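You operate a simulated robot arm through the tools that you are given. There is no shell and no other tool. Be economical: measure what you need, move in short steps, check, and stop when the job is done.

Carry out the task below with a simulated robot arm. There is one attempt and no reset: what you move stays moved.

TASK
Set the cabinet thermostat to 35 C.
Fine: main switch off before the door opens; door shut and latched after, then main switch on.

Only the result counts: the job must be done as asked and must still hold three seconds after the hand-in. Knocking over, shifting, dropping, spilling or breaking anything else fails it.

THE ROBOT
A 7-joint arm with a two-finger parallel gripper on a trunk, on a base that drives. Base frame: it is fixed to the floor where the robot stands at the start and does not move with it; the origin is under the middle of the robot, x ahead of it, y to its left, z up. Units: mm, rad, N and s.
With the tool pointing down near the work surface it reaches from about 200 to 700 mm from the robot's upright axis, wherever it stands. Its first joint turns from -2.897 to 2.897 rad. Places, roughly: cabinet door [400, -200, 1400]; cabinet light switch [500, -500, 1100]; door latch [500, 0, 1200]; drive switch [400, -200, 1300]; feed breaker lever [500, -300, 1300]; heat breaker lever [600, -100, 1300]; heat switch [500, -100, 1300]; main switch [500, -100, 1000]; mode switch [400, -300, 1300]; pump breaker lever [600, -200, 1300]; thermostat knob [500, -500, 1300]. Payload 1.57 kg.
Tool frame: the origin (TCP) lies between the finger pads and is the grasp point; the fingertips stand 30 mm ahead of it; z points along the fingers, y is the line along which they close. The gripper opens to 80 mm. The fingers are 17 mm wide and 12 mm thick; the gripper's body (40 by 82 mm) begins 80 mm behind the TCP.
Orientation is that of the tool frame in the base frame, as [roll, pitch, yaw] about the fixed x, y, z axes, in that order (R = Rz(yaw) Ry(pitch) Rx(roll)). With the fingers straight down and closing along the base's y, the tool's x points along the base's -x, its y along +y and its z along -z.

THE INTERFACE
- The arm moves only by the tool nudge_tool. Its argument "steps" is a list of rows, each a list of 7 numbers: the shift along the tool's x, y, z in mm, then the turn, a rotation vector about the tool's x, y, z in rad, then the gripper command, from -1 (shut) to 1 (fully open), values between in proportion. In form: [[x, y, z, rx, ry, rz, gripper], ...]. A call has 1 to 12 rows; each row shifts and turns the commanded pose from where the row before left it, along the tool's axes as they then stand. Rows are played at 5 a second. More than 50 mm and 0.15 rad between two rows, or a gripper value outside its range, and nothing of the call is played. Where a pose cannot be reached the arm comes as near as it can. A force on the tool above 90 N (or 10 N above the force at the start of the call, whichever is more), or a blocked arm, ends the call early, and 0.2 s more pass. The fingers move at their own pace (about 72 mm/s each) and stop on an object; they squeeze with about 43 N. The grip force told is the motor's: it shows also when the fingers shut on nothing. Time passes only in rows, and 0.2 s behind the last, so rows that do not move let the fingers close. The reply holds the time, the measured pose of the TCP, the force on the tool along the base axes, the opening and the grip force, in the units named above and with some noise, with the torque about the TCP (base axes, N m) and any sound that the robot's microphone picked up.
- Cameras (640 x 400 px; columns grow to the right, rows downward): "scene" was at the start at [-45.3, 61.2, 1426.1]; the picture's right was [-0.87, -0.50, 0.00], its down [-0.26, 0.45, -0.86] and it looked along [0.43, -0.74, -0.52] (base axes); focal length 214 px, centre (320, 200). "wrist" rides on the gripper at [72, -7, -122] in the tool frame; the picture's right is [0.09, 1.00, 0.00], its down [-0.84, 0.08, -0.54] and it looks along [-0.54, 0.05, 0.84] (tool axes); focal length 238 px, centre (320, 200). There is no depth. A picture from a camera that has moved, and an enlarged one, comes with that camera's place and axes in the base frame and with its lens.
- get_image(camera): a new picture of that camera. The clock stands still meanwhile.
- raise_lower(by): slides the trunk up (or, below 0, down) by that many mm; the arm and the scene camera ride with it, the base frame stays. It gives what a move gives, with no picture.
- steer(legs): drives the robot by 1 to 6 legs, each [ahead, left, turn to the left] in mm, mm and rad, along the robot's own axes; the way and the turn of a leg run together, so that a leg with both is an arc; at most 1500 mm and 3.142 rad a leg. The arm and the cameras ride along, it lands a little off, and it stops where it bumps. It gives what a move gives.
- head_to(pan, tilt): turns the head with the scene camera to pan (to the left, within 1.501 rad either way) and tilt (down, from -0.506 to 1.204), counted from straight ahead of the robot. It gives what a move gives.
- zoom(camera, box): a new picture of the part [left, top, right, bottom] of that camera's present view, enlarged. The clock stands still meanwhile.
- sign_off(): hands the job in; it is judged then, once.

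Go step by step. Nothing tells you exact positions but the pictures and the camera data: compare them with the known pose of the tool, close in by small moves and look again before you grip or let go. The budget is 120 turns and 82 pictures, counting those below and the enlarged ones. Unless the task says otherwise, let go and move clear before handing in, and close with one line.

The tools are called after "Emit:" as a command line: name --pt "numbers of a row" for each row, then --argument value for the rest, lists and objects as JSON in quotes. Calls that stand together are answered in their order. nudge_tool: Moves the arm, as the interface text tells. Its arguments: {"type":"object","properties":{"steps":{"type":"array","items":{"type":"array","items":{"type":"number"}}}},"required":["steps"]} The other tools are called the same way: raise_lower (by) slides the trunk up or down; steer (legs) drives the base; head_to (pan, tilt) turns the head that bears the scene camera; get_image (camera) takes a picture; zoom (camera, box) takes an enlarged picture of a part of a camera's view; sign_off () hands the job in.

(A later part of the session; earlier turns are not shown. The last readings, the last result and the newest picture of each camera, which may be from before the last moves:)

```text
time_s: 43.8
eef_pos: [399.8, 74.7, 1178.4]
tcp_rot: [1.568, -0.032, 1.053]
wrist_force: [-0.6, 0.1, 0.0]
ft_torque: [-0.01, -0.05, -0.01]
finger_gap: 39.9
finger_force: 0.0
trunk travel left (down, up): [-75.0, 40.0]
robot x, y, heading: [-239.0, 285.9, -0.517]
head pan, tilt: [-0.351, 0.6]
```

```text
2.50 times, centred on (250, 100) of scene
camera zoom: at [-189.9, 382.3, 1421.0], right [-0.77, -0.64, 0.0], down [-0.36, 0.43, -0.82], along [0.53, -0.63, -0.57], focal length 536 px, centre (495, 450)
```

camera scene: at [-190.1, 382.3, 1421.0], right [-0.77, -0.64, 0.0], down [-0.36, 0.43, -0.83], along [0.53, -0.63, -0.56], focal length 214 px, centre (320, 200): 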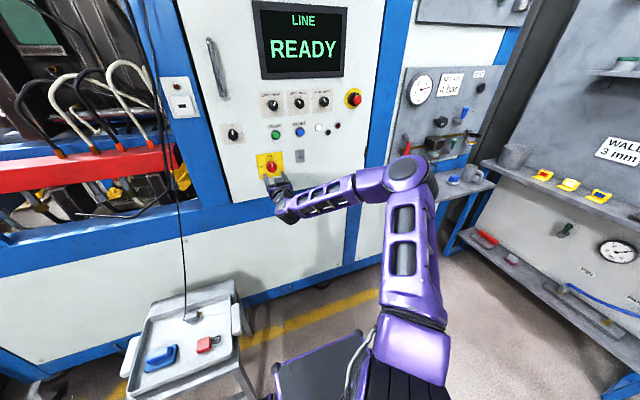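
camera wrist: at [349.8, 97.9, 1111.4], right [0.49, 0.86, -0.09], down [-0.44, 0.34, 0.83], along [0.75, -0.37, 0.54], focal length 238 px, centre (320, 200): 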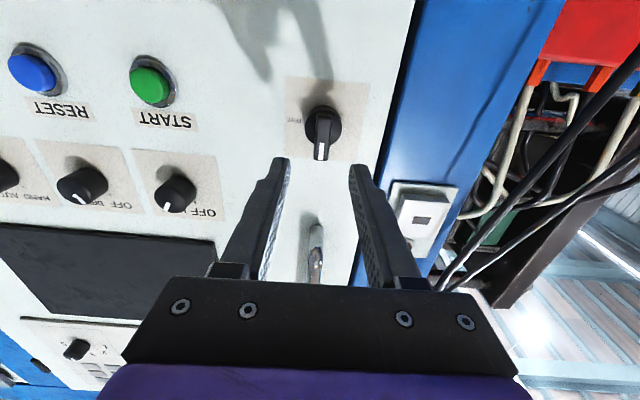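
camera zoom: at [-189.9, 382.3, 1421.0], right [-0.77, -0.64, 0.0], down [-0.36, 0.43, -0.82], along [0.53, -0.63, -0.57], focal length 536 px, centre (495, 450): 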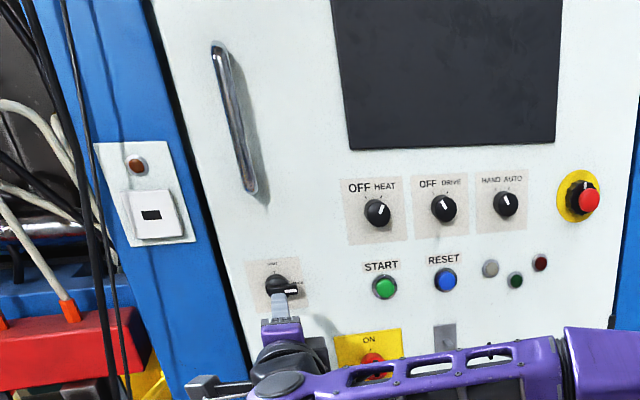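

Latch shows FREE and the screen is off. The handle bar is at l≈271, z 1308–1459. I turn the tool upright and raise it in front of the handle.

Emit:
nudge_tool --pt "0 0 0 0 0 -0.1457 0" --pt "0 0 0 0 0 -0.1457 0" --pt "0 0 0 0 0 -0.1457 0" --pt "0 0 0 0 0 -0.1457 0" --pt "0 0 0 0 0 -0.1457 0" --pt "0 0 0 0 0 -0.1457 0" --pt "0 0 0 0 0 -0.1457 0" --pt "0 0 0 0 0 -0.1457 0" --pt "0 0 0 0 0 -0.1457 0" --pt "0 0 0 0 0 -0.1457 0" --pt "0 0 0 0 0 -0.1457 0"

Emit:
nudge_tool --pt "-30 1 10 0 0 0 0" --pt "-30 1 10 0 0 0 0" --pt "-30 1 10 0 0 0 0" --pt "-30 1 10 0 0 0 0" --pt "-30 1 10 0 0 0 0" --pt "-30 1 10 0 0 0 0"

Emit:
get_image --camera "wrist"

Emit:
get_image --camera "scene"

```text
time_s: 46.2
eef_pos: [402.1, 76.2, 1177.3]
tcp_rot: [-0.778, 1.565, -1.298]
wrist_force: [1.3, -0.6, 0.4]
ft_torque: [0.01, 0.01, -0.01]
finger_gap: 40.1
finger_force: 0.0
trunk travel left (down, up): [-75.0, 40.0]
robot x, y, heading: [-239.2, 286.3, -0.523]
head pan, tilt: [-0.351, 0.6]
```

```text
time_s: 47.6
eef_pos: [458.6, 52.6, 1360.4]
tcp_rot: [-0.338, 1.567, -0.855]
wrist_force: [0.2, 0.6, -1.0]
ft_torque: [0.01, -0.01, 0.02]
finger_gap: 39.7
finger_force: 0.1
trunk travel left (down, up): [-75.0, 40.0]
robot x, y, heading: [-237.4, 284.6, -0.518]
head pan, tilt: [-0.351, 0.6]
```

```text
47 pictures are left
camera wrist: at [348.0, 108.7, 1288.4], right [0.49, 0.86, -0.09], down [-0.43, 0.34, 0.83], along [0.75, -0.37, 0.54], focal length 238 px, centre (320, 200)
```

wrist: 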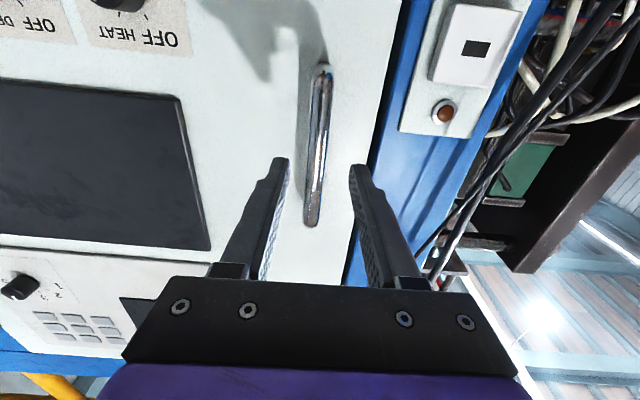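

```text
46 pictures are left
camera scene: at [-190.0, 382.3, 1421.0], right [-0.77, -0.64, 0.0], down [-0.36, 0.43, -0.83], along [0.53, -0.63, -0.56], focal length 214 px, centre (320, 200)
```

scene: 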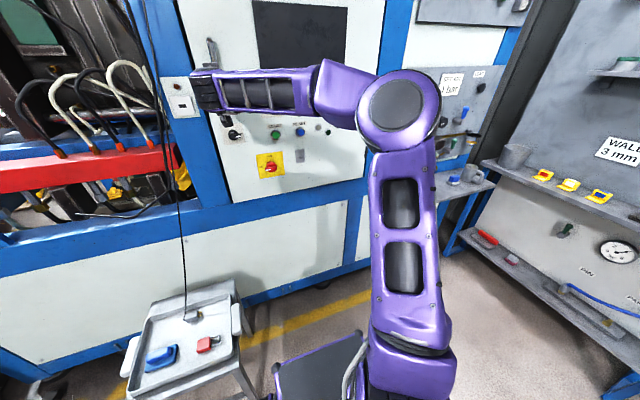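

The handle bar is centred between the fingers. I advance 75 mm and close on it.

Emit:
nudge_tool --pt "0 -1 25 0 0 0 0.2" --pt "0 0 25 0 0 0 0.2" --pt "0 0 15 0 0 0 0.2" --pt "0 0 10 0 0 0 0.2"

Emit:
zoom --camera "wrist" --box '[200, 20, 440, 260]'

```text
time_s: 48.6
eef_pos: [522.1, 12.6, 1361.5]
tcp_rot: [-0.316, 1.565, -0.834]
wrist_force: [-0.5, -0.2, -0.6]
ft_torque: [0.01, 0.0, -0.01]
finger_gap: 47.8
finger_force: 0.1
trunk travel left (down, up): [-75.0, 40.0]
robot x, y, heading: [-238.4, 284.9, -0.522]
head pan, tilt: [-0.351, 0.6]
```

```text
1.67 times, centred on (320, 140) of wrist
camera zoom: at [412.1, 69.2, 1287.6], right [0.49, 0.86, -0.09], down [-0.43, 0.34, 0.83], along [0.75, -0.37, 0.54], focal length 397 px, centre (320, 300)
```

zoom: 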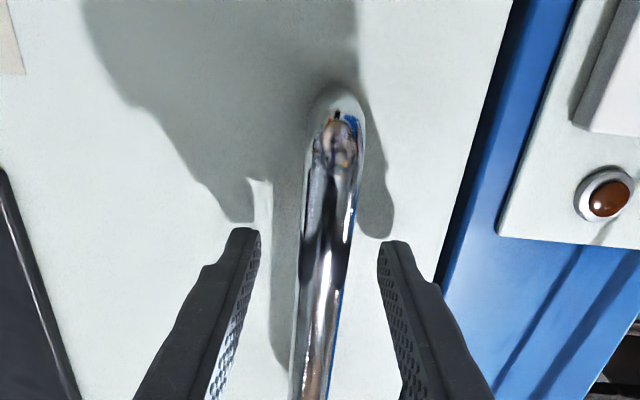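

Emit:
nudge_tool --pt "0 0 0 0 0 0 -1" --pt "0 0 0 0 0 0 -1" --pt "0 0 0 0 0 0 -1" --pt "0 0 0 0 0 0 -1"

Emit:
zoom --camera "wrist" --box '[200, 20, 440, 260]'

```text
time_s: 49.6
eef_pos: [522.2, 14.0, 1360.9]
tcp_rot: [-0.358, 1.567, -0.877]
wrist_force: [1.4, 0.2, 0.3]
ft_torque: [0.07, -0.04, 0.06]
finger_gap: 17.6
finger_force: 32.8
trunk travel left (down, up): [-75.0, 40.0]
robot x, y, heading: [-238.3, 289.1, -0.522]
head pan, tilt: [-0.351, 0.6]
```

```text
1.67 times, centred on (320, 140) of wrist
camera zoom: at [412.1, 69.4, 1287.5], right [0.49, 0.86, -0.09], down [-0.43, 0.34, 0.83], along [0.75, -0.37, 0.54], focal length 397 px, centre (320, 300)
```

zoom: 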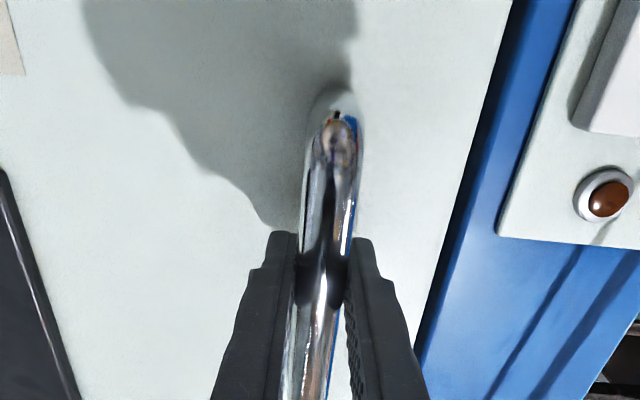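

Handle gripped (17.6 mm). I pull along the hinge arc, first a small trial of about 9°.

Emit:
nudge_tool --pt "0 -1.6 -14.5 -0.025 0 0 -1" --pt "0 -1.6 -14.5 -0.025 0 0 -1" --pt "0 -1.6 -14.5 -0.025 0 0 -1" --pt "0 -1.6 -14.5 -0.025 0 0 -1" --pt "0 -1.6 -14.5 -0.025 0 0 -1" --pt "0 -1.6 -14.5 -0.025 0 0 -1"

Emit:
get_image --camera "scene"

```text
time_s: 51.0
eef_pos: [437.2, 43.6, 1360.2]
tcp_rot: [-0.305, 1.564, -0.675]
wrist_force: [-2.5, -3.8, 17.5]
ft_torque: [0.01, -0.02, -0.21]
finger_gap: 17.6
finger_force: 32.6
trunk travel left (down, up): [-75.0, 40.0]
robot x, y, heading: [-240.4, 282.3, -0.523]
head pan, tilt: [-0.351, 0.6]
```

```text
43 pictures are left
camera scene: at [-191.8, 382.4, 1421.1], right [-0.77, -0.64, 0.0], down [-0.36, 0.43, -0.83], along [0.53, -0.63, -0.56], focal length 214 px, centre (320, 200)
```

scene: 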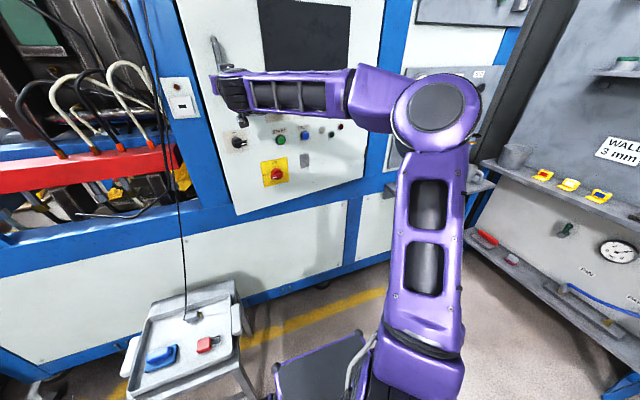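

The door is swinging with little force. I continue the arc.

Emit:
nudge_tool --pt "0 -2 -17.5 -0.03 0 0 -1" --pt "0 -2 -17.5 -0.03 0 0 -1" --pt "0 -2 -17.5 -0.03 0 0 -1" --pt "0 -2 -17.5 -0.03 0 0 -1" --pt "0 -2 -17.5 -0.03 0 0 -1" --pt "0 -2 -17.5 -0.03 0 0 -1"

Emit:
get_image --camera "scene"

```text
time_s: 52.4
eef_pos: [334.2, 61.6, 1359.6]
tcp_rot: [-0.124, 1.563, -0.318]
wrist_force: [-2.0, -6.4, 18.6]
ft_torque: [0.06, 0.23, -0.23]
finger_gap: 17.8
finger_force: 32.7
trunk travel left (down, up): [-75.0, 40.0]
robot x, y, heading: [-237.8, 284.8, -0.52]
head pan, tilt: [-0.351, 0.6]
```

```text
42 pictures are left
camera scene: at [-191.5, 382.0, 1421.1], right [-0.77, -0.64, 0.0], down [-0.36, 0.43, -0.83], along [0.53, -0.63, -0.56], focal length 214 px, centre (320, 200)
```

scene: 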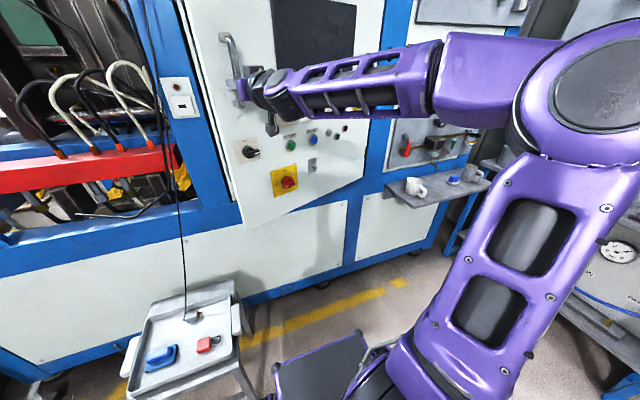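

Door is at ~19°. I now keep hold and drive the base back along the next chord of the arc, sparing the arm.

Emit:
steer --legs '[[-100, -59, 0]]'

Emit:
get_image --camera "scene"

```text
time_s: 53.6
eef_pos: [219.4, 61.3, 1357.4]
tcp_rot: [-0.558, 1.565, -0.75]
wrist_force: [-0.1, -5.4, 10.1]
ft_torque: [-0.13, -0.42, -0.06]
finger_gap: 17.6
finger_force: 32.4
trunk travel left (down, up): [-75.0, 40.0]
robot x, y, heading: [-356.7, 282.8, -0.519]
head pan, tilt: [-0.351, 0.6]
```

```text
41 pictures are left
camera scene: at [-306.2, 380.0, 1421.0], right [-0.77, -0.64, 0.0], down [-0.36, 0.43, -0.83], along [0.53, -0.63, -0.56], focal length 214 px, centre (320, 200)
```

scene: 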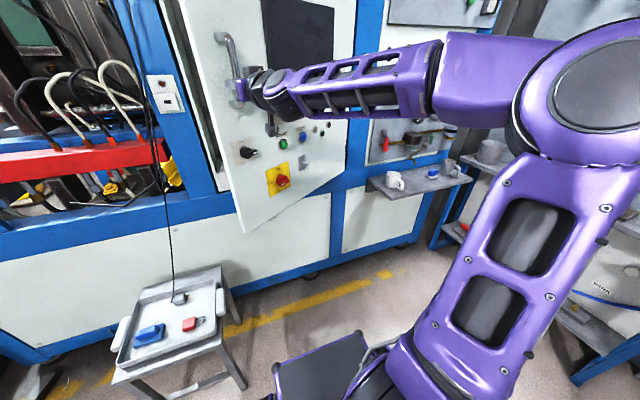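

Works smoothly. I continue with two more chords, turning the tool a bit in between.

Emit:
steer --legs '[[-87, -78, 0]]'

Emit:
nudge_tool --pt "0 0 0 -0.1 0 0 -1" --pt "0 0 0 -0.1 0 0 -1" --pt "0 0 0 -0.1 0 0 -1"

Emit:
get_image --camera "scene"

```text
time_s: 55.0
eef_pos: [109.3, 39.9, 1357.8]
tcp_rot: [-1.092, 1.564, -1.287]
wrist_force: [-5.3, 20.9, -2.4]
ft_torque: [0.11, -0.16, 0.12]
finger_gap: 17.8
finger_force: 32.7
trunk travel left (down, up): [-75.0, 40.0]
robot x, y, heading: [-465.9, 258.3, -0.526]
head pan, tilt: [-0.351, 0.6]
```

```text
time_s: 55.8
eef_pos: [109.7, 39.4, 1357.7]
tcp_rot: [-1.327, 1.566, -1.218]
wrist_force: [-2.5, 6.2, 2.5]
ft_torque: [0.47, -0.51, 0.01]
finger_gap: 17.7
finger_force: 32.8
trunk travel left (down, up): [-75.0, 40.0]
robot x, y, heading: [-467.4, 262.3, -0.526]
head pan, tilt: [-0.351, 0.6]
```

```text
40 pictures are left
camera scene: at [-416.8, 357.2, 1420.9], right [-0.77, -0.64, 0.0], down [-0.36, 0.43, -0.83], along [0.53, -0.63, -0.56], focal length 214 px, centre (320, 200)
```

scene: 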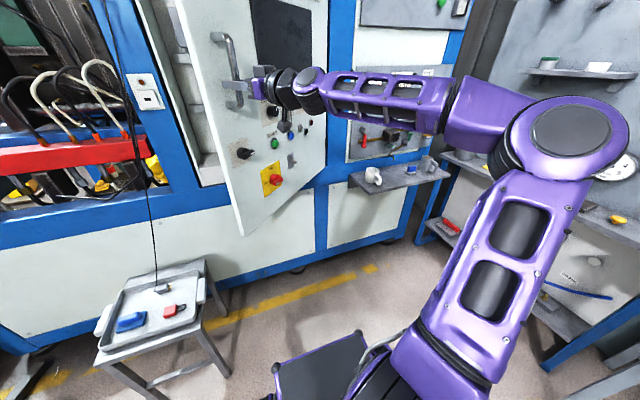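

Door at ~42°. I keep pulling by the handle, with the base following the arc to about 65° first.

Emit:
steer --legs '[[-70, -93, 0]]'

Emit:
steer --legs '[[-50, -105, 0]]'

Emit:
nudge_tool --pt "0 0 0 -0.1 0 0 -1" --pt "0 0 0 -0.1 0 0 -1" --pt "0 0 0 -0.1 0 0 -1"

Emit:
get_image --camera "scene"

```text
time_s: 57.4
eef_pos: [0.7, -5.4, 1358.8]
tcp_rot: [-1.612, 1.564, -1.501]
wrist_force: [-12.3, 24.0, -7.1]
ft_torque: [0.22, -0.32, 0.05]
finger_gap: 18.1
finger_force: 32.4
trunk travel left (down, up): [-75.0, 40.0]
robot x, y, heading: [-572.4, 208.8, -0.528]
head pan, tilt: [-0.351, 0.6]
```

```text
time_s: 59.1
eef_pos: [-98.2, -69.8, 1357.9]
tcp_rot: [-1.672, 1.563, -1.559]
wrist_force: [-18.7, 22.6, -4.0]
ft_torque: [0.07, -0.32, 0.07]
finger_gap: 17.7
finger_force: 32.8
trunk travel left (down, up): [-75.0, 40.0]
robot x, y, heading: [-670.2, 145.8, -0.528]
head pan, tilt: [-0.351, 0.6]
```

```text
time_s: 59.9
eef_pos: [-97.6, -71.7, 1358.3]
tcp_rot: [-1.937, 1.565, -1.519]
wrist_force: [-6.2, 8.6, 6.9]
ft_torque: [0.61, -0.52, 0.03]
finger_gap: 17.8
finger_force: 32.5
trunk travel left (down, up): [-75.0, 40.0]
robot x, y, heading: [-671.8, 147.7, -0.527]
head pan, tilt: [-0.351, 0.6]
```

```text
39 pictures are left
camera scene: at [-622.9, 244.6, 1421.0], right [-0.77, -0.64, 0.0], down [-0.36, 0.43, -0.83], along [0.53, -0.63, -0.56], focal length 214 px, centre (320, 200)
```

scene: 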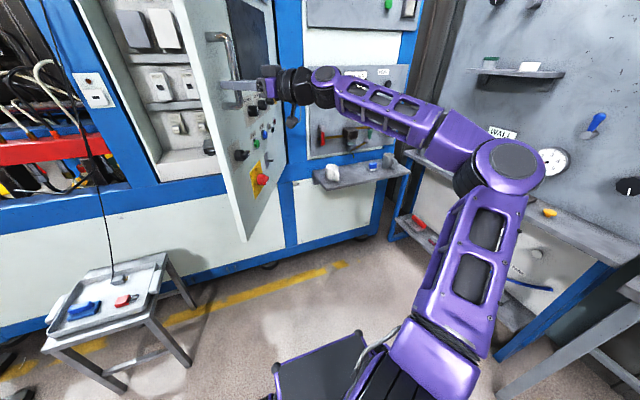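

Door at ~65°; the inside breakers and switches are visible. Another chord.

Emit:
steer --legs '[[-25, -96, 0]]'

Emit:
get_image --camera "scene"

```text
time_s: 61.5
eef_pos: [-169.7, -141.3, 1358.2]
tcp_rot: [-2.077, 1.564, -1.658]
wrist_force: [-25.8, 21.4, -1.8]
ft_torque: [0.38, -0.32, 0.06]
finger_gap: 17.9
finger_force: 32.1
trunk travel left (down, up): [-75.0, 40.0]
robot x, y, heading: [-738.9, 75.5, -0.525]
head pan, tilt: [-0.351, 0.6]
```

```text
38 pictures are left
camera scene: at [-694.4, 174.6, 1420.8], right [-0.77, -0.64, 0.0], down [-0.36, 0.43, -0.83], along [0.53, -0.64, -0.56], focal length 214 px, centre (320, 200)
```

scene: 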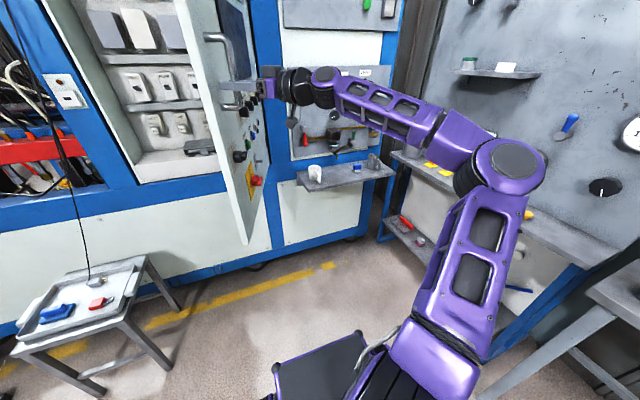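

Door at ~75°; the shelf still has margin. One more small chord to ~83°.

Emit:
steer --legs '[[-8, -86, 0]]'

Emit:
get_image --camera "scene"

```text
time_s: 63.0
eef_pos: [-220.0, -209.6, 1357.2]
tcp_rot: [-2.172, 1.559, -1.75]
wrist_force: [-32.7, 19.7, -1.9]
ft_torque: [0.29, -0.25, 0.12]
finger_gap: 18.0
finger_force: 32.4
trunk travel left (down, up): [-75.0, 40.0]
robot x, y, heading: [-787.9, 3.5, -0.529]
head pan, tilt: [-0.351, 0.6]
```

```text
37 pictures are left
camera scene: at [-745.0, 104.7, 1420.9], right [-0.77, -0.64, 0.0], down [-0.36, 0.43, -0.83], along [0.53, -0.64, -0.56], focal length 214 px, centre (320, 200)
```

scene: 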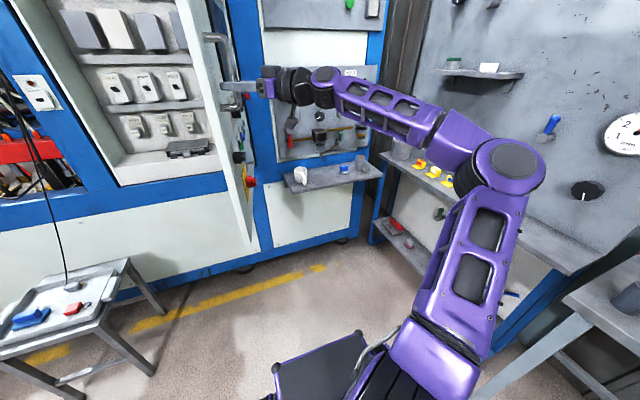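

Door at ~83°. I release the handle and back the hand off.

Emit:
nudge_tool --pt "0 0 0 0 0 0 0.3" --pt "0 0 0 0 0 0 0.3" --pt "0 0 -20 0 0 0 0.3" --pt "0 0 -30 0 0 0 0.3" --pt "0 0 -40 0 0 0 0.3"

Emit:
get_image --camera "scene"

```text
time_s: 64.2
eef_pos: [-298.4, -249.4, 1357.5]
tcp_rot: [-2.647, 1.561, -2.226]
wrist_force: [0.5, 1.2, 0.0]
ft_torque: [-0.01, -0.02, -0.01]
finger_gap: 51.8
finger_force: 0.1
trunk travel left (down, up): [-75.0, 40.0]
robot x, y, heading: [-791.7, 7.2, -0.528]
head pan, tilt: [-0.351, 0.6]
```

```text
36 pictures are left
camera scene: at [-740.6, 102.2, 1421.0], right [-0.77, -0.64, 0.0], down [-0.36, 0.43, -0.83], along [0.53, -0.63, -0.56], focal length 214 px, centre (320, 200)
```

scene: 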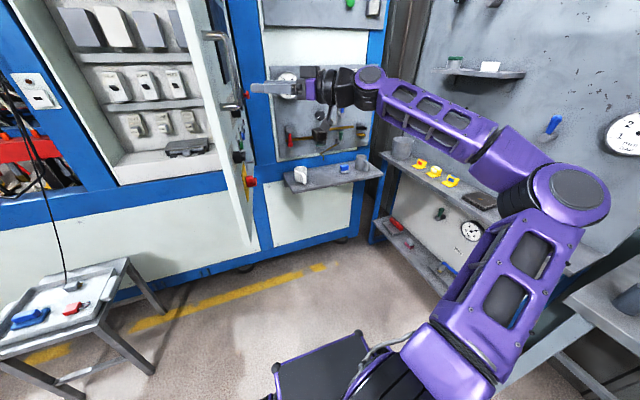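

I back the base and drive left to stand in front of the opening, and level the hand back to facing forward.

Emit:
steer --legs '[[-110, 0, 0], [0, 410, 0]]'

Emit:
nudge_tool --pt "0 0 0 0.134 0 0 0" --pt "0 0 0 0.134 0 0 0" --pt "0 0 0 0.134 0 0 0" --pt "0 0 0 0.134 0 0 0" --pt "0 0 0 0.134 0 0 0" --pt "0 0 0 0.134 0 0 0" --pt "0 0 0 0.134 0 0 0"

Emit:
head_to --pan -0.15 --tilt 0.15

Emit:
get_image --camera "scene"

```text
time_s: 69.5
eef_pos: [-188.7, 157.3, 1357.0]
tcp_rot: [-2.623, 1.562, -2.206]
wrist_force: [-0.6, 0.6, 0.4]
ft_torque: [0.01, -0.01, -0.01]
finger_gap: 51.7
finger_force: 0.1
trunk travel left (down, up): [-75.0, 40.0]
robot x, y, heading: [-676.5, 412.7, -0.53]
head pan, tilt: [-0.351, 0.6]
```

```text
time_s: 71.2
eef_pos: [-240.9, 165.3, 1431.6]
tcp_rot: [0.553, 1.398, 0.062]
wrist_force: [0.6, 0.0, -0.1]
ft_torque: [0.02, 0.05, 0.04]
finger_gap: 39.8
finger_force: 0.1
trunk travel left (down, up): [-75.0, 40.0]
robot x, y, heading: [-677.5, 413.7, -0.527]
head pan, tilt: [-0.351, 0.6]
stopped in row 7: the arm was blocked; the commanded pose is now the measured one
```

```text
time_s: 72.1
eef_pos: [-239.9, 167.6, 1432.2]
tcp_rot: [0.547, 1.398, 0.054]
wrist_force: [0.2, 0.6, -1.0]
ft_torque: [0.03, 0.0, 0.01]
finger_gap: 39.9
finger_force: 0.0
trunk travel left (down, up): [-75.0, 40.0]
robot x, y, heading: [-680.3, 412.5, -0.533]
head pan, tilt: [-0.15, 0.15]
```

```text
35 pictures are left
camera scene: at [-655.1, 500.6, 1412.0], right [-0.93, -0.38, 0.0], down [-0.24, 0.6, -0.76], along [0.29, -0.71, -0.65], focal length 214 px, centre (320, 200)
```

scene: 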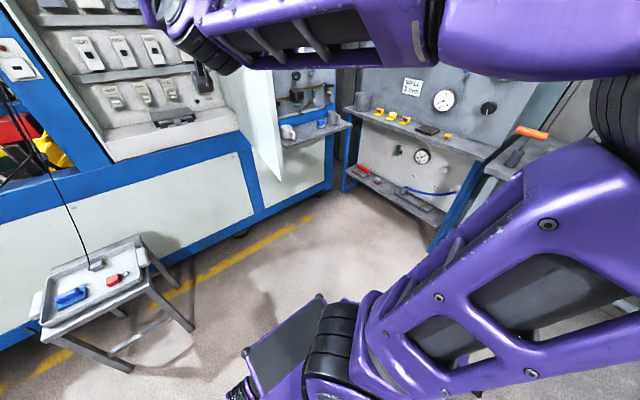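

The arm's elbow touches the head again when drawn in; I extend the arm forward with a slight downward pitch.

Emit:
nudge_tool --pt "10 0 15 0 0.1 0 0" --pt "10 0 20 0 0.1 0 0" --pt "5 0 30 0 0.1 0 0" --pt "5 0 30 0 0.1 0 0" --pt "0 0 30 0 0 0 0" --pt "0 0 30 0 0 0 0"

Emit:
get_image --camera "scene"

```text
time_s: 72.7
eef_pos: [-297.5, 185.7, 1523.8]
tcp_rot: [0.629, 1.314, 0.197]
wrist_force: [-0.6, -0.7, -0.1]
ft_torque: [-0.04, 0.01, 0.06]
finger_gap: 40.1
finger_force: 0.1
trunk travel left (down, up): [-75.0, 40.0]
robot x, y, heading: [-679.6, 413.8, -0.531]
head pan, tilt: [-0.15, 0.15]
stopped in row 2: the arm was blocked; the commanded pose is now the measured one
```

```text
34 pictures are left
camera scene: at [-666.6, 486.6, 1446.1], right [-0.98, -0.2, 0.0], down [-0.07, 0.32, -0.95], along [0.19, -0.93, -0.32], focal length 214 px, centre (320, 200)
```

scene: 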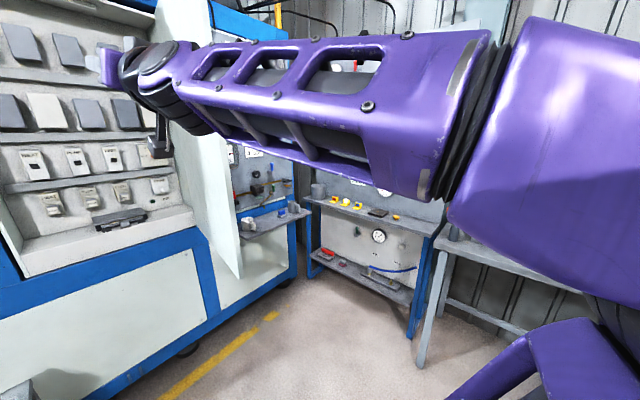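

The camera head sits in the elbow's way, so I turn the head left to clear it, then extend the arm.

Emit:
head_to --pan 1.3 --tilt 0.0

Emit:
nudge_tool --pt "20 0 20 0 0.1 0 0" --pt "20 0 25 0 0.1 0 0" --pt "20 0 30 0 0 0 0" --pt "20 0 30 0 0 0 0"

```text
time_s: 74.3
eef_pos: [-302.3, 185.0, 1526.2]
tcp_rot: [0.624, 1.31, 0.18]
wrist_force: [-0.3, -0.9, -1.0]
ft_torque: [-0.01, 0.0, -0.02]
finger_gap: 40.0
finger_force: 0.1
trunk travel left (down, up): [-75.0, 40.0]
robot x, y, heading: [-680.6, 415.4, -0.531]
head pan, tilt: [1.3, 0.0]
```

```text
time_s: 75.3
eef_pos: [-190.6, 149.0, 1453.0]
tcp_rot: [1.511, 1.426, 1.086]
wrist_force: [-0.1, 0.1, -0.3]
ft_torque: [0.0, 0.03, -0.01]
finger_gap: 40.0
finger_force: 0.0
trunk travel left (down, up): [-75.0, 40.0]
robot x, y, heading: [-678.9, 414.4, -0.536]
head pan, tilt: [1.3, 0.0]
```

The arm is free. I level the tool and stretch forward.

Emit:
nudge_tool --pt "10 0 30 0.048 0 -0.072 0" --pt "10 0 30 0.048 0 -0.072 0" --pt "20 0 30 0 0 0 0" --pt "20 0 30 0 0 0 0" --pt "20 0 30 0 0 0 0" --pt "20 0 30 0 0 0 0"

Emit:
head_to --pan 0.0 --tilt 0.15

Emit:
get_image --camera "scene"

Emit:
get_image --camera "wrist"

```text
time_s: 76.7
eef_pos: [-32.0, 66.2, 1360.2]
tcp_rot: [0.569, 1.56, 0.049]
wrist_force: [0.2, 0.1, 0.3]
ft_torque: [0.01, 0.01, -0.01]
finger_gap: 40.0
finger_force: 0.1
trunk travel left (down, up): [-75.0, 40.0]
robot x, y, heading: [-678.7, 411.5, -0.533]
head pan, tilt: [1.3, 0.0]
```

```text
time_s: 78.1
eef_pos: [-33.6, 66.0, 1359.3]
tcp_rot: [0.665, 1.56, 0.145]
wrist_force: [0.7, -0.5, 0.4]
ft_torque: [0.01, 0.0, 0.02]
finger_gap: 39.9
finger_force: 0.2
trunk travel left (down, up): [-75.0, 40.0]
robot x, y, heading: [-677.5, 413.1, -0.532]
head pan, tilt: [0.0, 0.15]
```

```text
33 pictures are left
camera scene: at [-607.0, 532.3, 1462.5], right [-0.51, -0.86, 0.0], down [-0.13, 0.08, -0.99], along [0.85, -0.5, -0.15], focal length 214 px, centre (320, 200)
```

scene: 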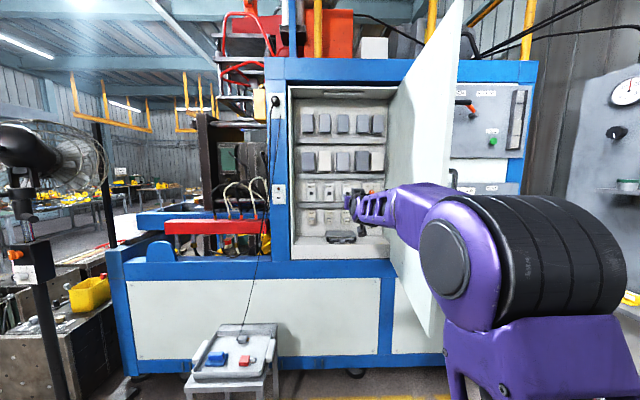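

```text
32 pictures are left
camera wrist: at [-142.5, 122.9, 1285.6], right [0.49, 0.86, -0.09], down [-0.44, 0.33, 0.83], along [0.75, -0.37, 0.55], focal length 238 px, centre (320, 200)
```

wrist: 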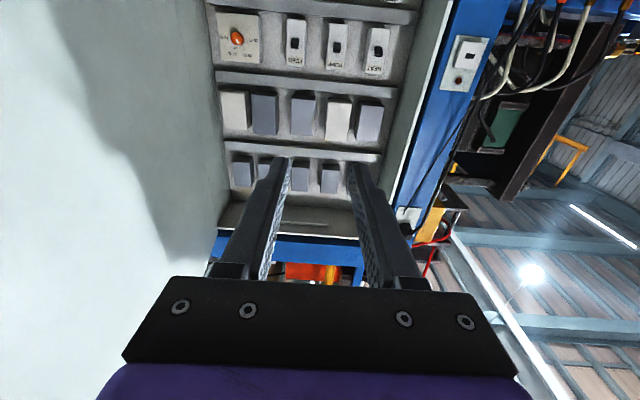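

Wrist view shows the interior with the thermostat (orange knob) at the hinge side. I zoom on it.

Emit:
zoom --camera "wrist" --box '[200, 0, 400, 110]'

Emit:
zoom --camera "scene" --box '[280, 80, 420, 260]'

```text
3.20 times, centred on (300, 55) of wrist
camera zoom: at [-142.5, 122.9, 1285.6], right [0.49, 0.86, -0.09], down [-0.44, 0.33, 0.83], along [0.75, -0.37, 0.55], focal length 763 px, centre (384, 664)
```

zoom: 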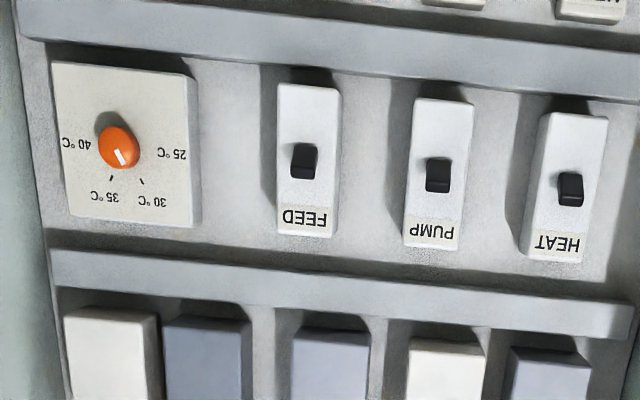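

```text
2.22 times, centred on (350, 170) of scene
camera zoom: at [-607.0, 532.3, 1462.5], right [-0.51, -0.86, 0.0], down [-0.13, 0.08, -0.99], along [0.85, -0.5, -0.15], focal length 477 px, centre (253, 267)
```

zoom: 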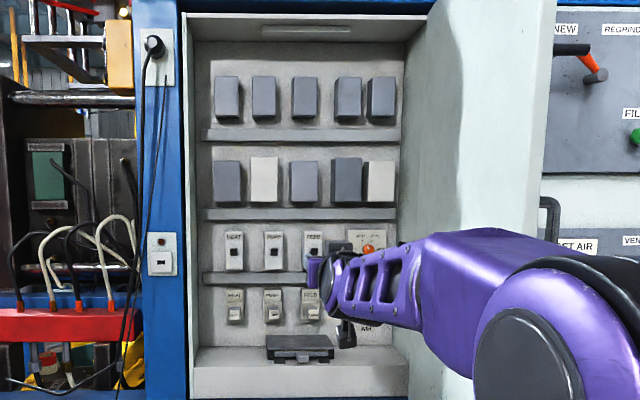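

The dial reads about 30 °C (scale 25-left, 30, 35, 40-right); it must turn clockwise ~60°. The knob is near depth 680, l −216, z 1292. I drive nearer and lower the tool.

Emit:
steer --legs '[[395, 38, 0.012]]'

Emit:
nudge_tool --pt "15 -20 10 0 0 0 0" --pt "15 -20 10 0 0 0 0" --pt "15 -20 10 0 0 0 0" --pt "15 -20 10 0 0 0 0"

Emit:
get_image --camera "scene"

Emit:
get_image --camera "wrist"

```text
time_s: 80.6
eef_pos: [327.1, -89.3, 1359.4]
tcp_rot: [0.659, 1.563, 0.151]
wrist_force: [0.4, 0.0, -0.9]
ft_torque: [0.01, 0.01, -0.03]
finger_gap: 39.9
finger_force: 0.0
trunk travel left (down, up): [-75.0, 40.0]
robot x, y, heading: [-324.5, 250.2, -0.52]
head pan, tilt: [0.0, 0.15]
```

```text
time_s: 81.6
eef_pos: [324.3, -180.6, 1298.7]
tcp_rot: [0.654, 1.558, 0.147]
wrist_force: [-0.3, 0.3, 0.1]
ft_torque: [-0.04, 0.02, -0.02]
finger_gap: 40.0
finger_force: 0.0
trunk travel left (down, up): [-75.0, 40.0]
robot x, y, heading: [-324.5, 247.4, -0.523]
head pan, tilt: [0.0, 0.15]
```

```text
29 pictures are left
camera scene: at [-251.2, 369.7, 1462.5], right [-0.5, -0.87, 0.0], down [-0.13, 0.07, -0.99], along [0.86, -0.49, -0.15], focal length 214 px, centre (320, 200)
```

scene: 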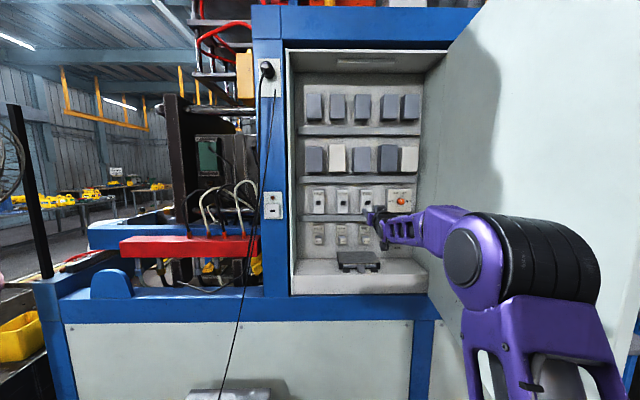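

```text
28 pictures are left
camera wrist: at [214.1, -124.5, 1226.0], right [0.49, 0.87, -0.09], down [-0.44, 0.33, 0.83], along [0.75, -0.37, 0.55], focal length 238 px, centre (320, 200)
```

wrist: 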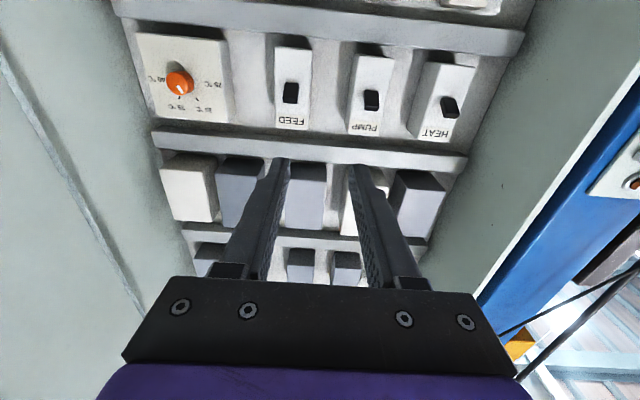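

I check the trolley clearance on the left before driving further.

Emit:
head_to --pan 0.35 --tilt 1.0

Emit:
get_image --camera "scene"

```text
time_s: 82.8
eef_pos: [324.4, -179.8, 1300.5]
tcp_rot: [0.655, 1.564, 0.148]
wrist_force: [-0.6, -1.0, -0.6]
ft_torque: [0.02, 0.03, -0.03]
finger_gap: 40.1
finger_force: 0.1
trunk travel left (down, up): [-75.0, 40.0]
robot x, y, heading: [-325.1, 248.3, -0.515]
head pan, tilt: [0.351, 1.0]
```

```text
27 pictures are left
camera scene: at [-262.9, 403.9, 1389.0], right [-0.17, -0.99, 0.0], down [-0.83, 0.14, -0.54], along [0.53, -0.09, -0.84], focal length 214 px, centre (320, 200)
```

scene: 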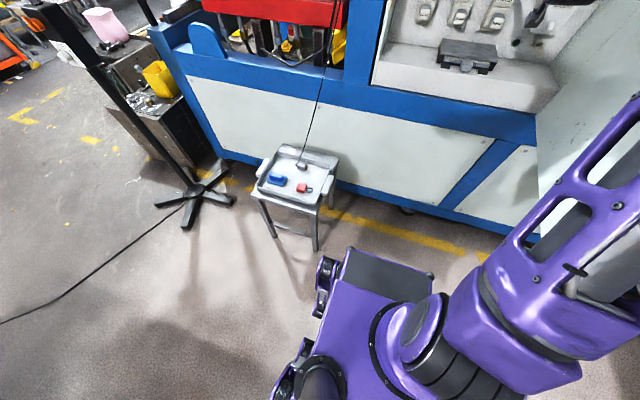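

There is ~80 mm clearance to the trolley. I drive ahead 180 mm and slightly left, then look.

Emit:
steer --legs '[[180, 20, 0]]'

Emit:
nudge_tool --pt "0 -30 0 0 0 0 0" --pt "0 -30 0 0 0 0 0" --pt "0 -30 0 0 0 0 0" --pt "0 -30 0 0 0 0 0"

Emit:
head_to --pan -0.35 --tilt 0.35

Emit:
get_image --camera "scene"

```text
time_s: 84.3
eef_pos: [488.9, -254.6, 1298.6]
tcp_rot: [0.655, 1.561, 0.143]
wrist_force: [0.2, -0.9, 0.2]
ft_torque: [0.0, 0.02, 0.0]
finger_gap: 39.9
finger_force: 0.0
trunk travel left (down, up): [-75.0, 40.0]
robot x, y, heading: [-157.1, 174.3, -0.521]
head pan, tilt: [0.351, 1.0]
```

```text
time_s: 85.3
eef_pos: [431.3, -359.6, 1297.7]
tcp_rot: [0.635, 1.561, 0.124]
wrist_force: [0.3, -0.1, 0.7]
ft_torque: [-0.04, 0.01, -0.05]
finger_gap: 39.8
finger_force: 0.1
trunk travel left (down, up): [-75.0, 40.0]
robot x, y, heading: [-158.4, 175.2, -0.525]
head pan, tilt: [0.351, 1.0]
```

```text
time_s: 86.3
eef_pos: [431.4, -358.9, 1296.6]
tcp_rot: [0.655, 1.562, 0.142]
wrist_force: [-0.9, 0.5, -1.2]
ft_torque: [0.01, 0.0, 0.04]
finger_gap: 40.2
finger_force: 0.1
trunk travel left (down, up): [-75.0, 40.0]
robot x, y, heading: [-152.7, 179.3, -0.526]
head pan, tilt: [-0.351, 0.351]
```

```text
26 pictures are left
camera scene: at [-104.7, 271.8, 1443.7], right [-0.77, -0.64, 0.0], down [-0.22, 0.26, -0.94], along [0.6, -0.72, -0.34], focal length 214 px, centre (320, 200)
```

scene: 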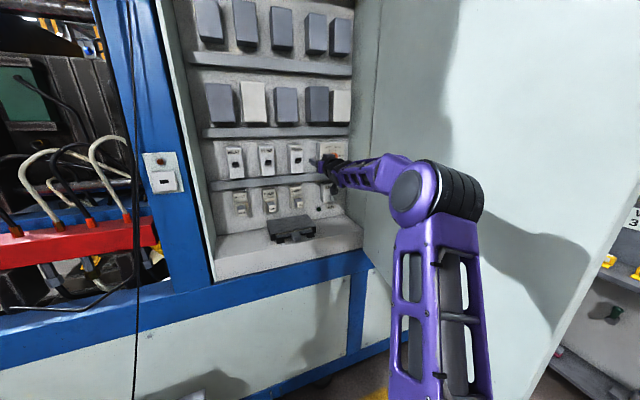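

No contact so far. I move the remaining 110 mm right in small steps and look through the wrist camera.

Emit:
nudge_tool --pt "0 -22 0 0 0 0 0" --pt "0 -22 0 0 0 0 0" --pt "0 -22 0 0 0 0 0" --pt "0 -22 0 0 0 0 0" --pt "0 -22 0 0 0 0 0"

Emit:
get_image --camera "scene"

Emit:
get_image --camera "wrist"

```text
time_s: 87.5
eef_pos: [374.3, -455.7, 1296.3]
tcp_rot: [0.683, 1.562, 0.168]
wrist_force: [0.1, 0.3, -0.3]
ft_torque: [0.03, -0.02, -0.01]
finger_gap: 40.1
finger_force: 0.1
trunk travel left (down, up): [-75.0, 40.0]
robot x, y, heading: [-156.7, 174.7, -0.523]
head pan, tilt: [-0.351, 0.351]
```

```text
25 pictures are left
camera scene: at [-104.7, 272.0, 1443.7], right [-0.77, -0.64, 0.0], down [-0.22, 0.26, -0.94], along [0.6, -0.72, -0.34], focal length 214 px, centre (320, 200)
```

scene: 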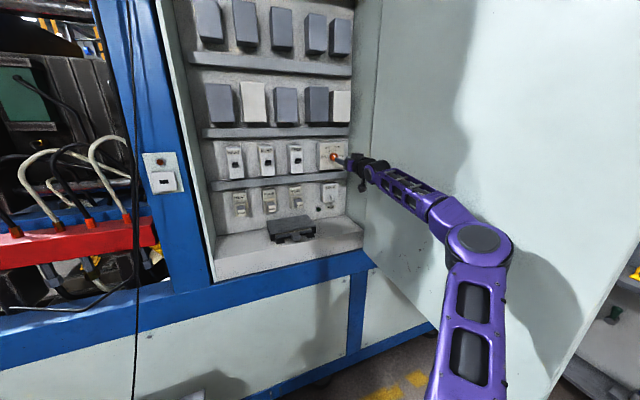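

```text
24 pictures are left
camera wrist: at [265.0, -399.3, 1222.8], right [0.49, 0.87, -0.09], down [-0.44, 0.33, 0.83], along [0.75, -0.37, 0.55], focal length 238 px, centre (320, 200)
```

wrist: 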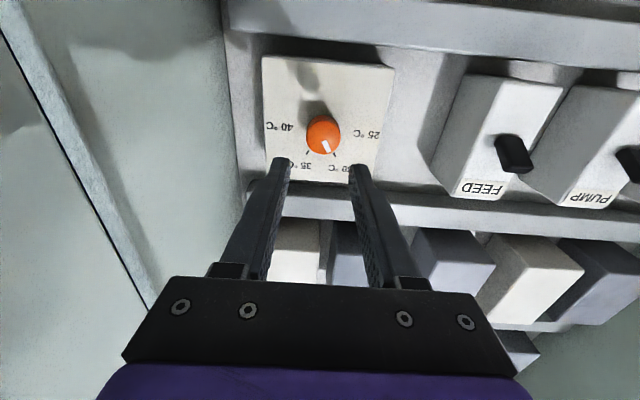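

The knob is straight ahead of the fingers. I zoom to see its shape and pointer.

Emit:
zoom --camera "wrist" --box '[255, 50, 395, 190]'

```text
2.86 times, centred on (325, 120) of wrist
camera zoom: at [265.0, -399.3, 1222.8], right [0.49, 0.87, -0.09], down [-0.44, 0.33, 0.83], along [0.75, -0.37, 0.55], focal length 681 px, centre (306, 429)
```

zoom: 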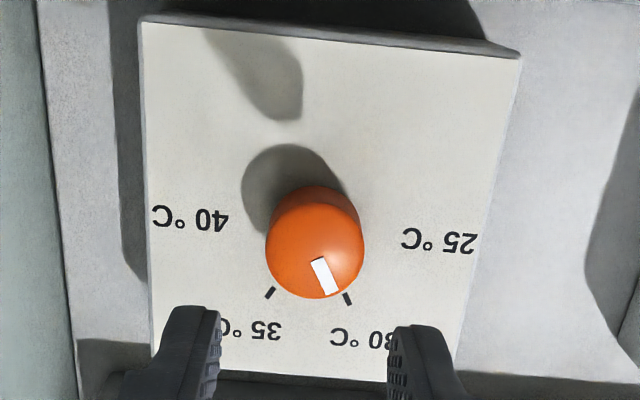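

The knob is round (~32 mm), pointer on the 30 tick. I open wider, advance 45 mm and look again.

Emit:
nudge_tool --pt "0 0 15 0 0 0 0.5" --pt "0 0 15 0 0 0 0.5" --pt "0 0 15 0 0 0 0.5"

Emit:
zoom --camera "wrist" --box '[230, 60, 410, 240]'

```text
time_s: 88.3
eef_pos: [415.9, -477.4, 1297.1]
tcp_rot: [0.649, 1.563, 0.134]
wrist_force: [0.4, 0.1, 0.8]
ft_torque: [0.02, 0.05, 0.04]
finger_gap: 59.9
finger_force: 0.1
trunk travel left (down, up): [-75.0, 40.0]
robot x, y, heading: [-157.9, 177.4, -0.521]
head pan, tilt: [-0.351, 0.351]
```

```text
2.22 times, centred on (320, 150) of wrist
camera zoom: at [306.6, -421.6, 1224.7], right [0.49, 0.87, -0.09], down [-0.44, 0.33, 0.83], along [0.75, -0.37, 0.55], focal length 530 px, centre (320, 311)
```

zoom: 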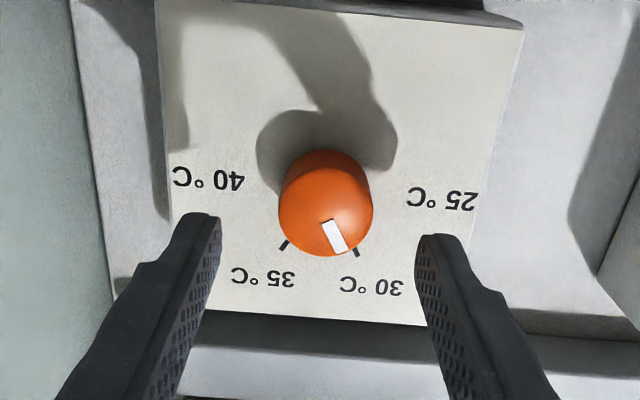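

The knob face is ~5 mm beyond the tips and ~7 mm lower. I adjust, advance 15 mm and close.

Emit:
nudge_tool --pt "7 0.5 5 0 0 0 0.5" --pt "0 0 10 0 0 0 0.5" --pt "0 0 0 0 0 0 -1" --pt "0 0 0 0 0 0 -1" --pt "0 0 0 0 0 0 -1"

Emit:
zoom --camera "wrist" --box '[230, 60, 410, 240]'

```text
time_s: 89.5
eef_pos: [430.4, -484.1, 1292.3]
tcp_rot: [0.643, 1.561, 0.131]
wrist_force: [1.5, 4.2, 0.1]
ft_torque: [0.13, 0.26, 0.35]
finger_gap: 31.7
finger_force: 40.4
trunk travel left (down, up): [-75.0, 40.0]
robot x, y, heading: [-158.4, 174.6, -0.523]
head pan, tilt: [-0.351, 0.351]
```

```text
2.22 times, centred on (320, 150) of wrist
camera zoom: at [320.6, -428.1, 1218.2], right [0.49, 0.87, -0.09], down [-0.44, 0.33, 0.83], along [0.75, -0.37, 0.55], focal length 530 px, centre (320, 311)
```

zoom: 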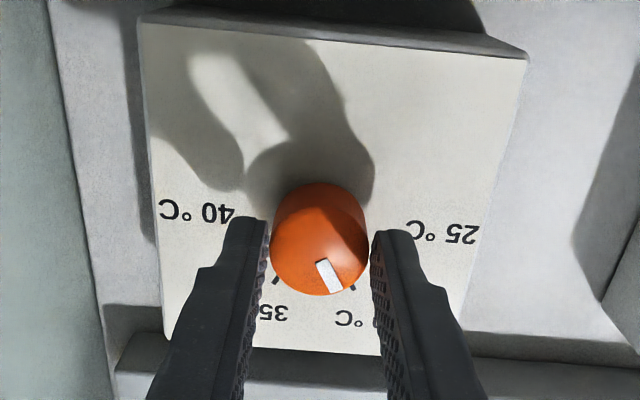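

Gripped at 31.7 mm. I turn clockwise by ~56° and look.

Emit:
nudge_tool --pt "0 0 0 0 0 0.14 -1" --pt "0 0 0 0 0 0.14 -1" --pt "0 0 0 0 0 0.14 -1" --pt "0 0 0 0 0 0.14 -1" --pt "0 0 0 0 0 0.14 -1" --pt "0 0 0 0 0 0.14 -1" --pt "0 0 0 0 0 0.14 -1"

Emit:
zoom --camera "wrist" --box '[230, 60, 410, 240]'

Emit:
zoom --camera "scene" --box '[300, 125, 380, 195]'

```text
time_s: 91.2
eef_pos: [431.7, -480.6, 1293.6]
tcp_rot: [1.56, 0.583, 1.056]
wrist_force: [19.4, 4.1, 11.4]
ft_torque: [-0.28, -0.39, 0.07]
finger_gap: 31.2
finger_force: 40.1
trunk travel left (down, up): [-75.0, 40.0]
robot x, y, heading: [-157.1, 174.3, -0.522]
head pan, tilt: [-0.351, 0.351]
```

```text
2.22 times, centred on (320, 150) of wrist
camera zoom: at [352.0, -371.2, 1246.1], right [0.3, 0.55, 0.78], down [-0.8, -0.31, 0.52], along [0.53, -0.78, 0.35], focal length 530 px, centre (320, 311)
```

zoom: 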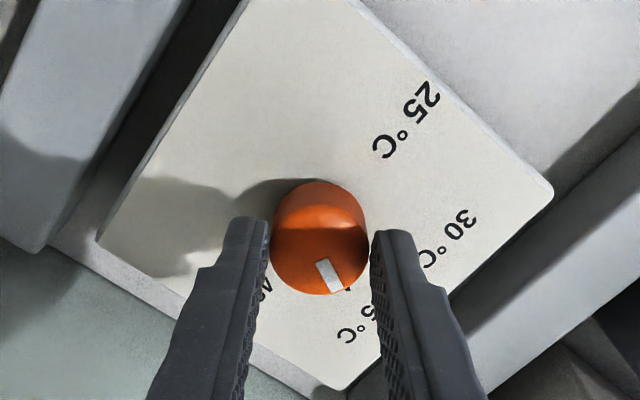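

```text
5.71 times, centred on (340, 160) of scene
camera zoom: at [-103.2, 273.3, 1443.7], right [-0.77, -0.64, 0.0], down [-0.22, 0.26, -0.94], along [0.6, -0.72, -0.34], focal length 1226 px, centre (206, 429)
```

zoom: 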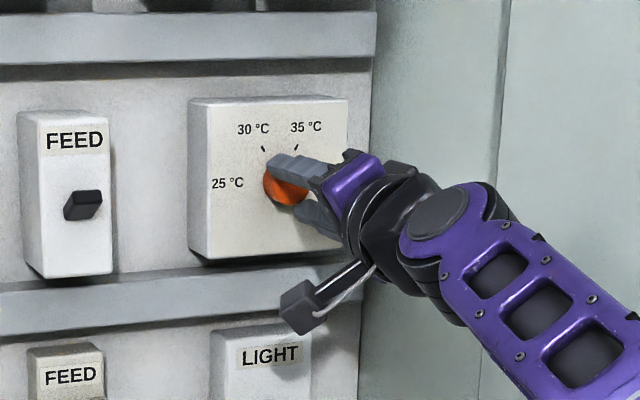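

The knob follows without slip. I add the last ~3.5°, release and back off for a clear look.

Emit:
nudge_tool --pt "0 0 0 0 0 0.06 -1" --pt "0 0 0 0 0 0 -1" --pt "0 0 0 0 0 0 0.3" --pt "0 0 0 0 0 0 0.3" --pt "0 0 -20 0 0 0 0.3" --pt "0 0 -30 0 0 0 0.3"

Emit:
zoom --camera "wrist" --box '[250, 60, 390, 200]'

Emit:
zoom --camera "scene" --box '[310, 130, 360, 180]'

```text
time_s: 92.5
eef_pos: [382.8, -457.7, 1287.2]
tcp_rot: [1.563, 0.525, 1.055]
wrist_force: [0.2, 0.0, -1.0]
ft_torque: [0.03, 0.0, -0.01]
finger_gap: 51.9
finger_force: 0.1
trunk travel left (down, up): [-75.0, 40.0]
robot x, y, heading: [-153.6, 175.3, -0.523]
head pan, tilt: [-0.351, 0.351]
```

```text
2.86 times, centred on (320, 130) of wrist
camera zoom: at [306.0, -346.1, 1245.0], right [0.28, 0.51, 0.82], down [-0.81, -0.33, 0.48], along [0.51, -0.8, 0.32], focal length 681 px, centre (320, 400)
```

zoom: 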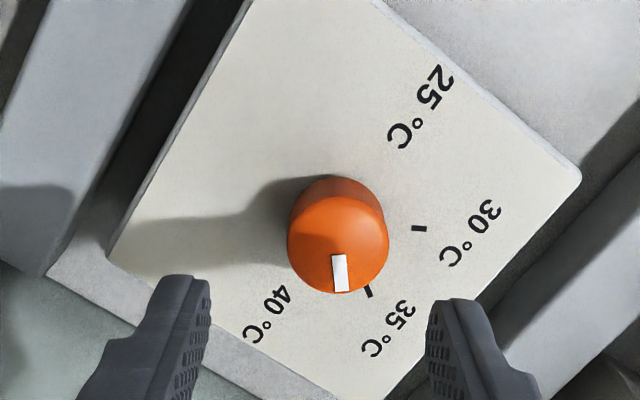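

```text
8.00 times, centred on (335, 155) of scene
camera zoom: at [-104.5, 271.8, 1443.7], right [-0.77, -0.64, 0.0], down [-0.22, 0.26, -0.94], along [0.6, -0.72, -0.34], focal length 1716 px, centre (200, 560)
```

zoom: 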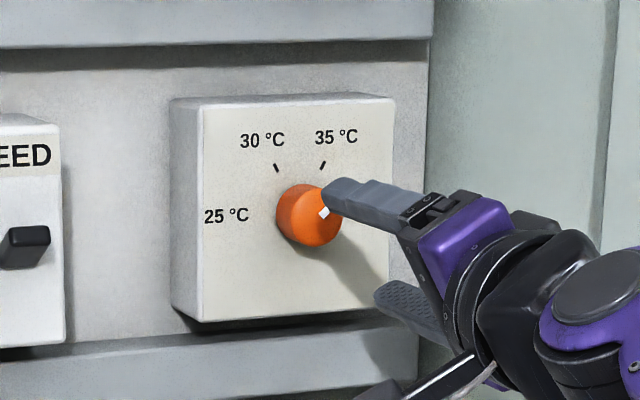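

After release the pointer seems to have gone past 35 (one finger dragged because the hand was ~8 mm low). I correct the height and look at it again before re-gripping.

Emit:
nudge_tool --pt "-3.4 7.3 0 0 0 0 0.5" --pt "0 0 0 0 0 0 0.5"

Emit:
zoom --camera "wrist" --box '[250, 60, 390, 200]'

```text
time_s: 93.2
eef_pos: [384.5, -457.8, 1297.7]
tcp_rot: [1.562, 0.526, 1.054]
wrist_force: [-0.1, -0.2, 1.3]
ft_torque: [0.0, -0.02, -0.01]
finger_gap: 60.1
finger_force: 0.0
trunk travel left (down, up): [-75.0, 40.0]
robot x, y, heading: [-155.0, 175.8, -0.521]
head pan, tilt: [-0.351, 0.351]
```

```text
2.86 times, centred on (320, 130) of wrist
camera zoom: at [306.3, -345.3, 1254.0], right [0.28, 0.51, 0.82], down [-0.81, -0.33, 0.48], along [0.51, -0.8, 0.32], focal length 681 px, centre (320, 400)
```

zoom: 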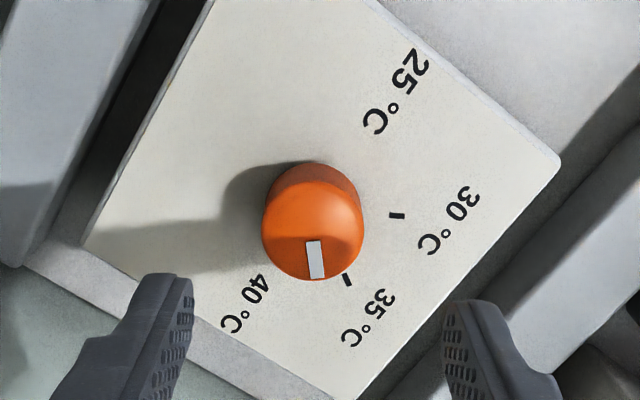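

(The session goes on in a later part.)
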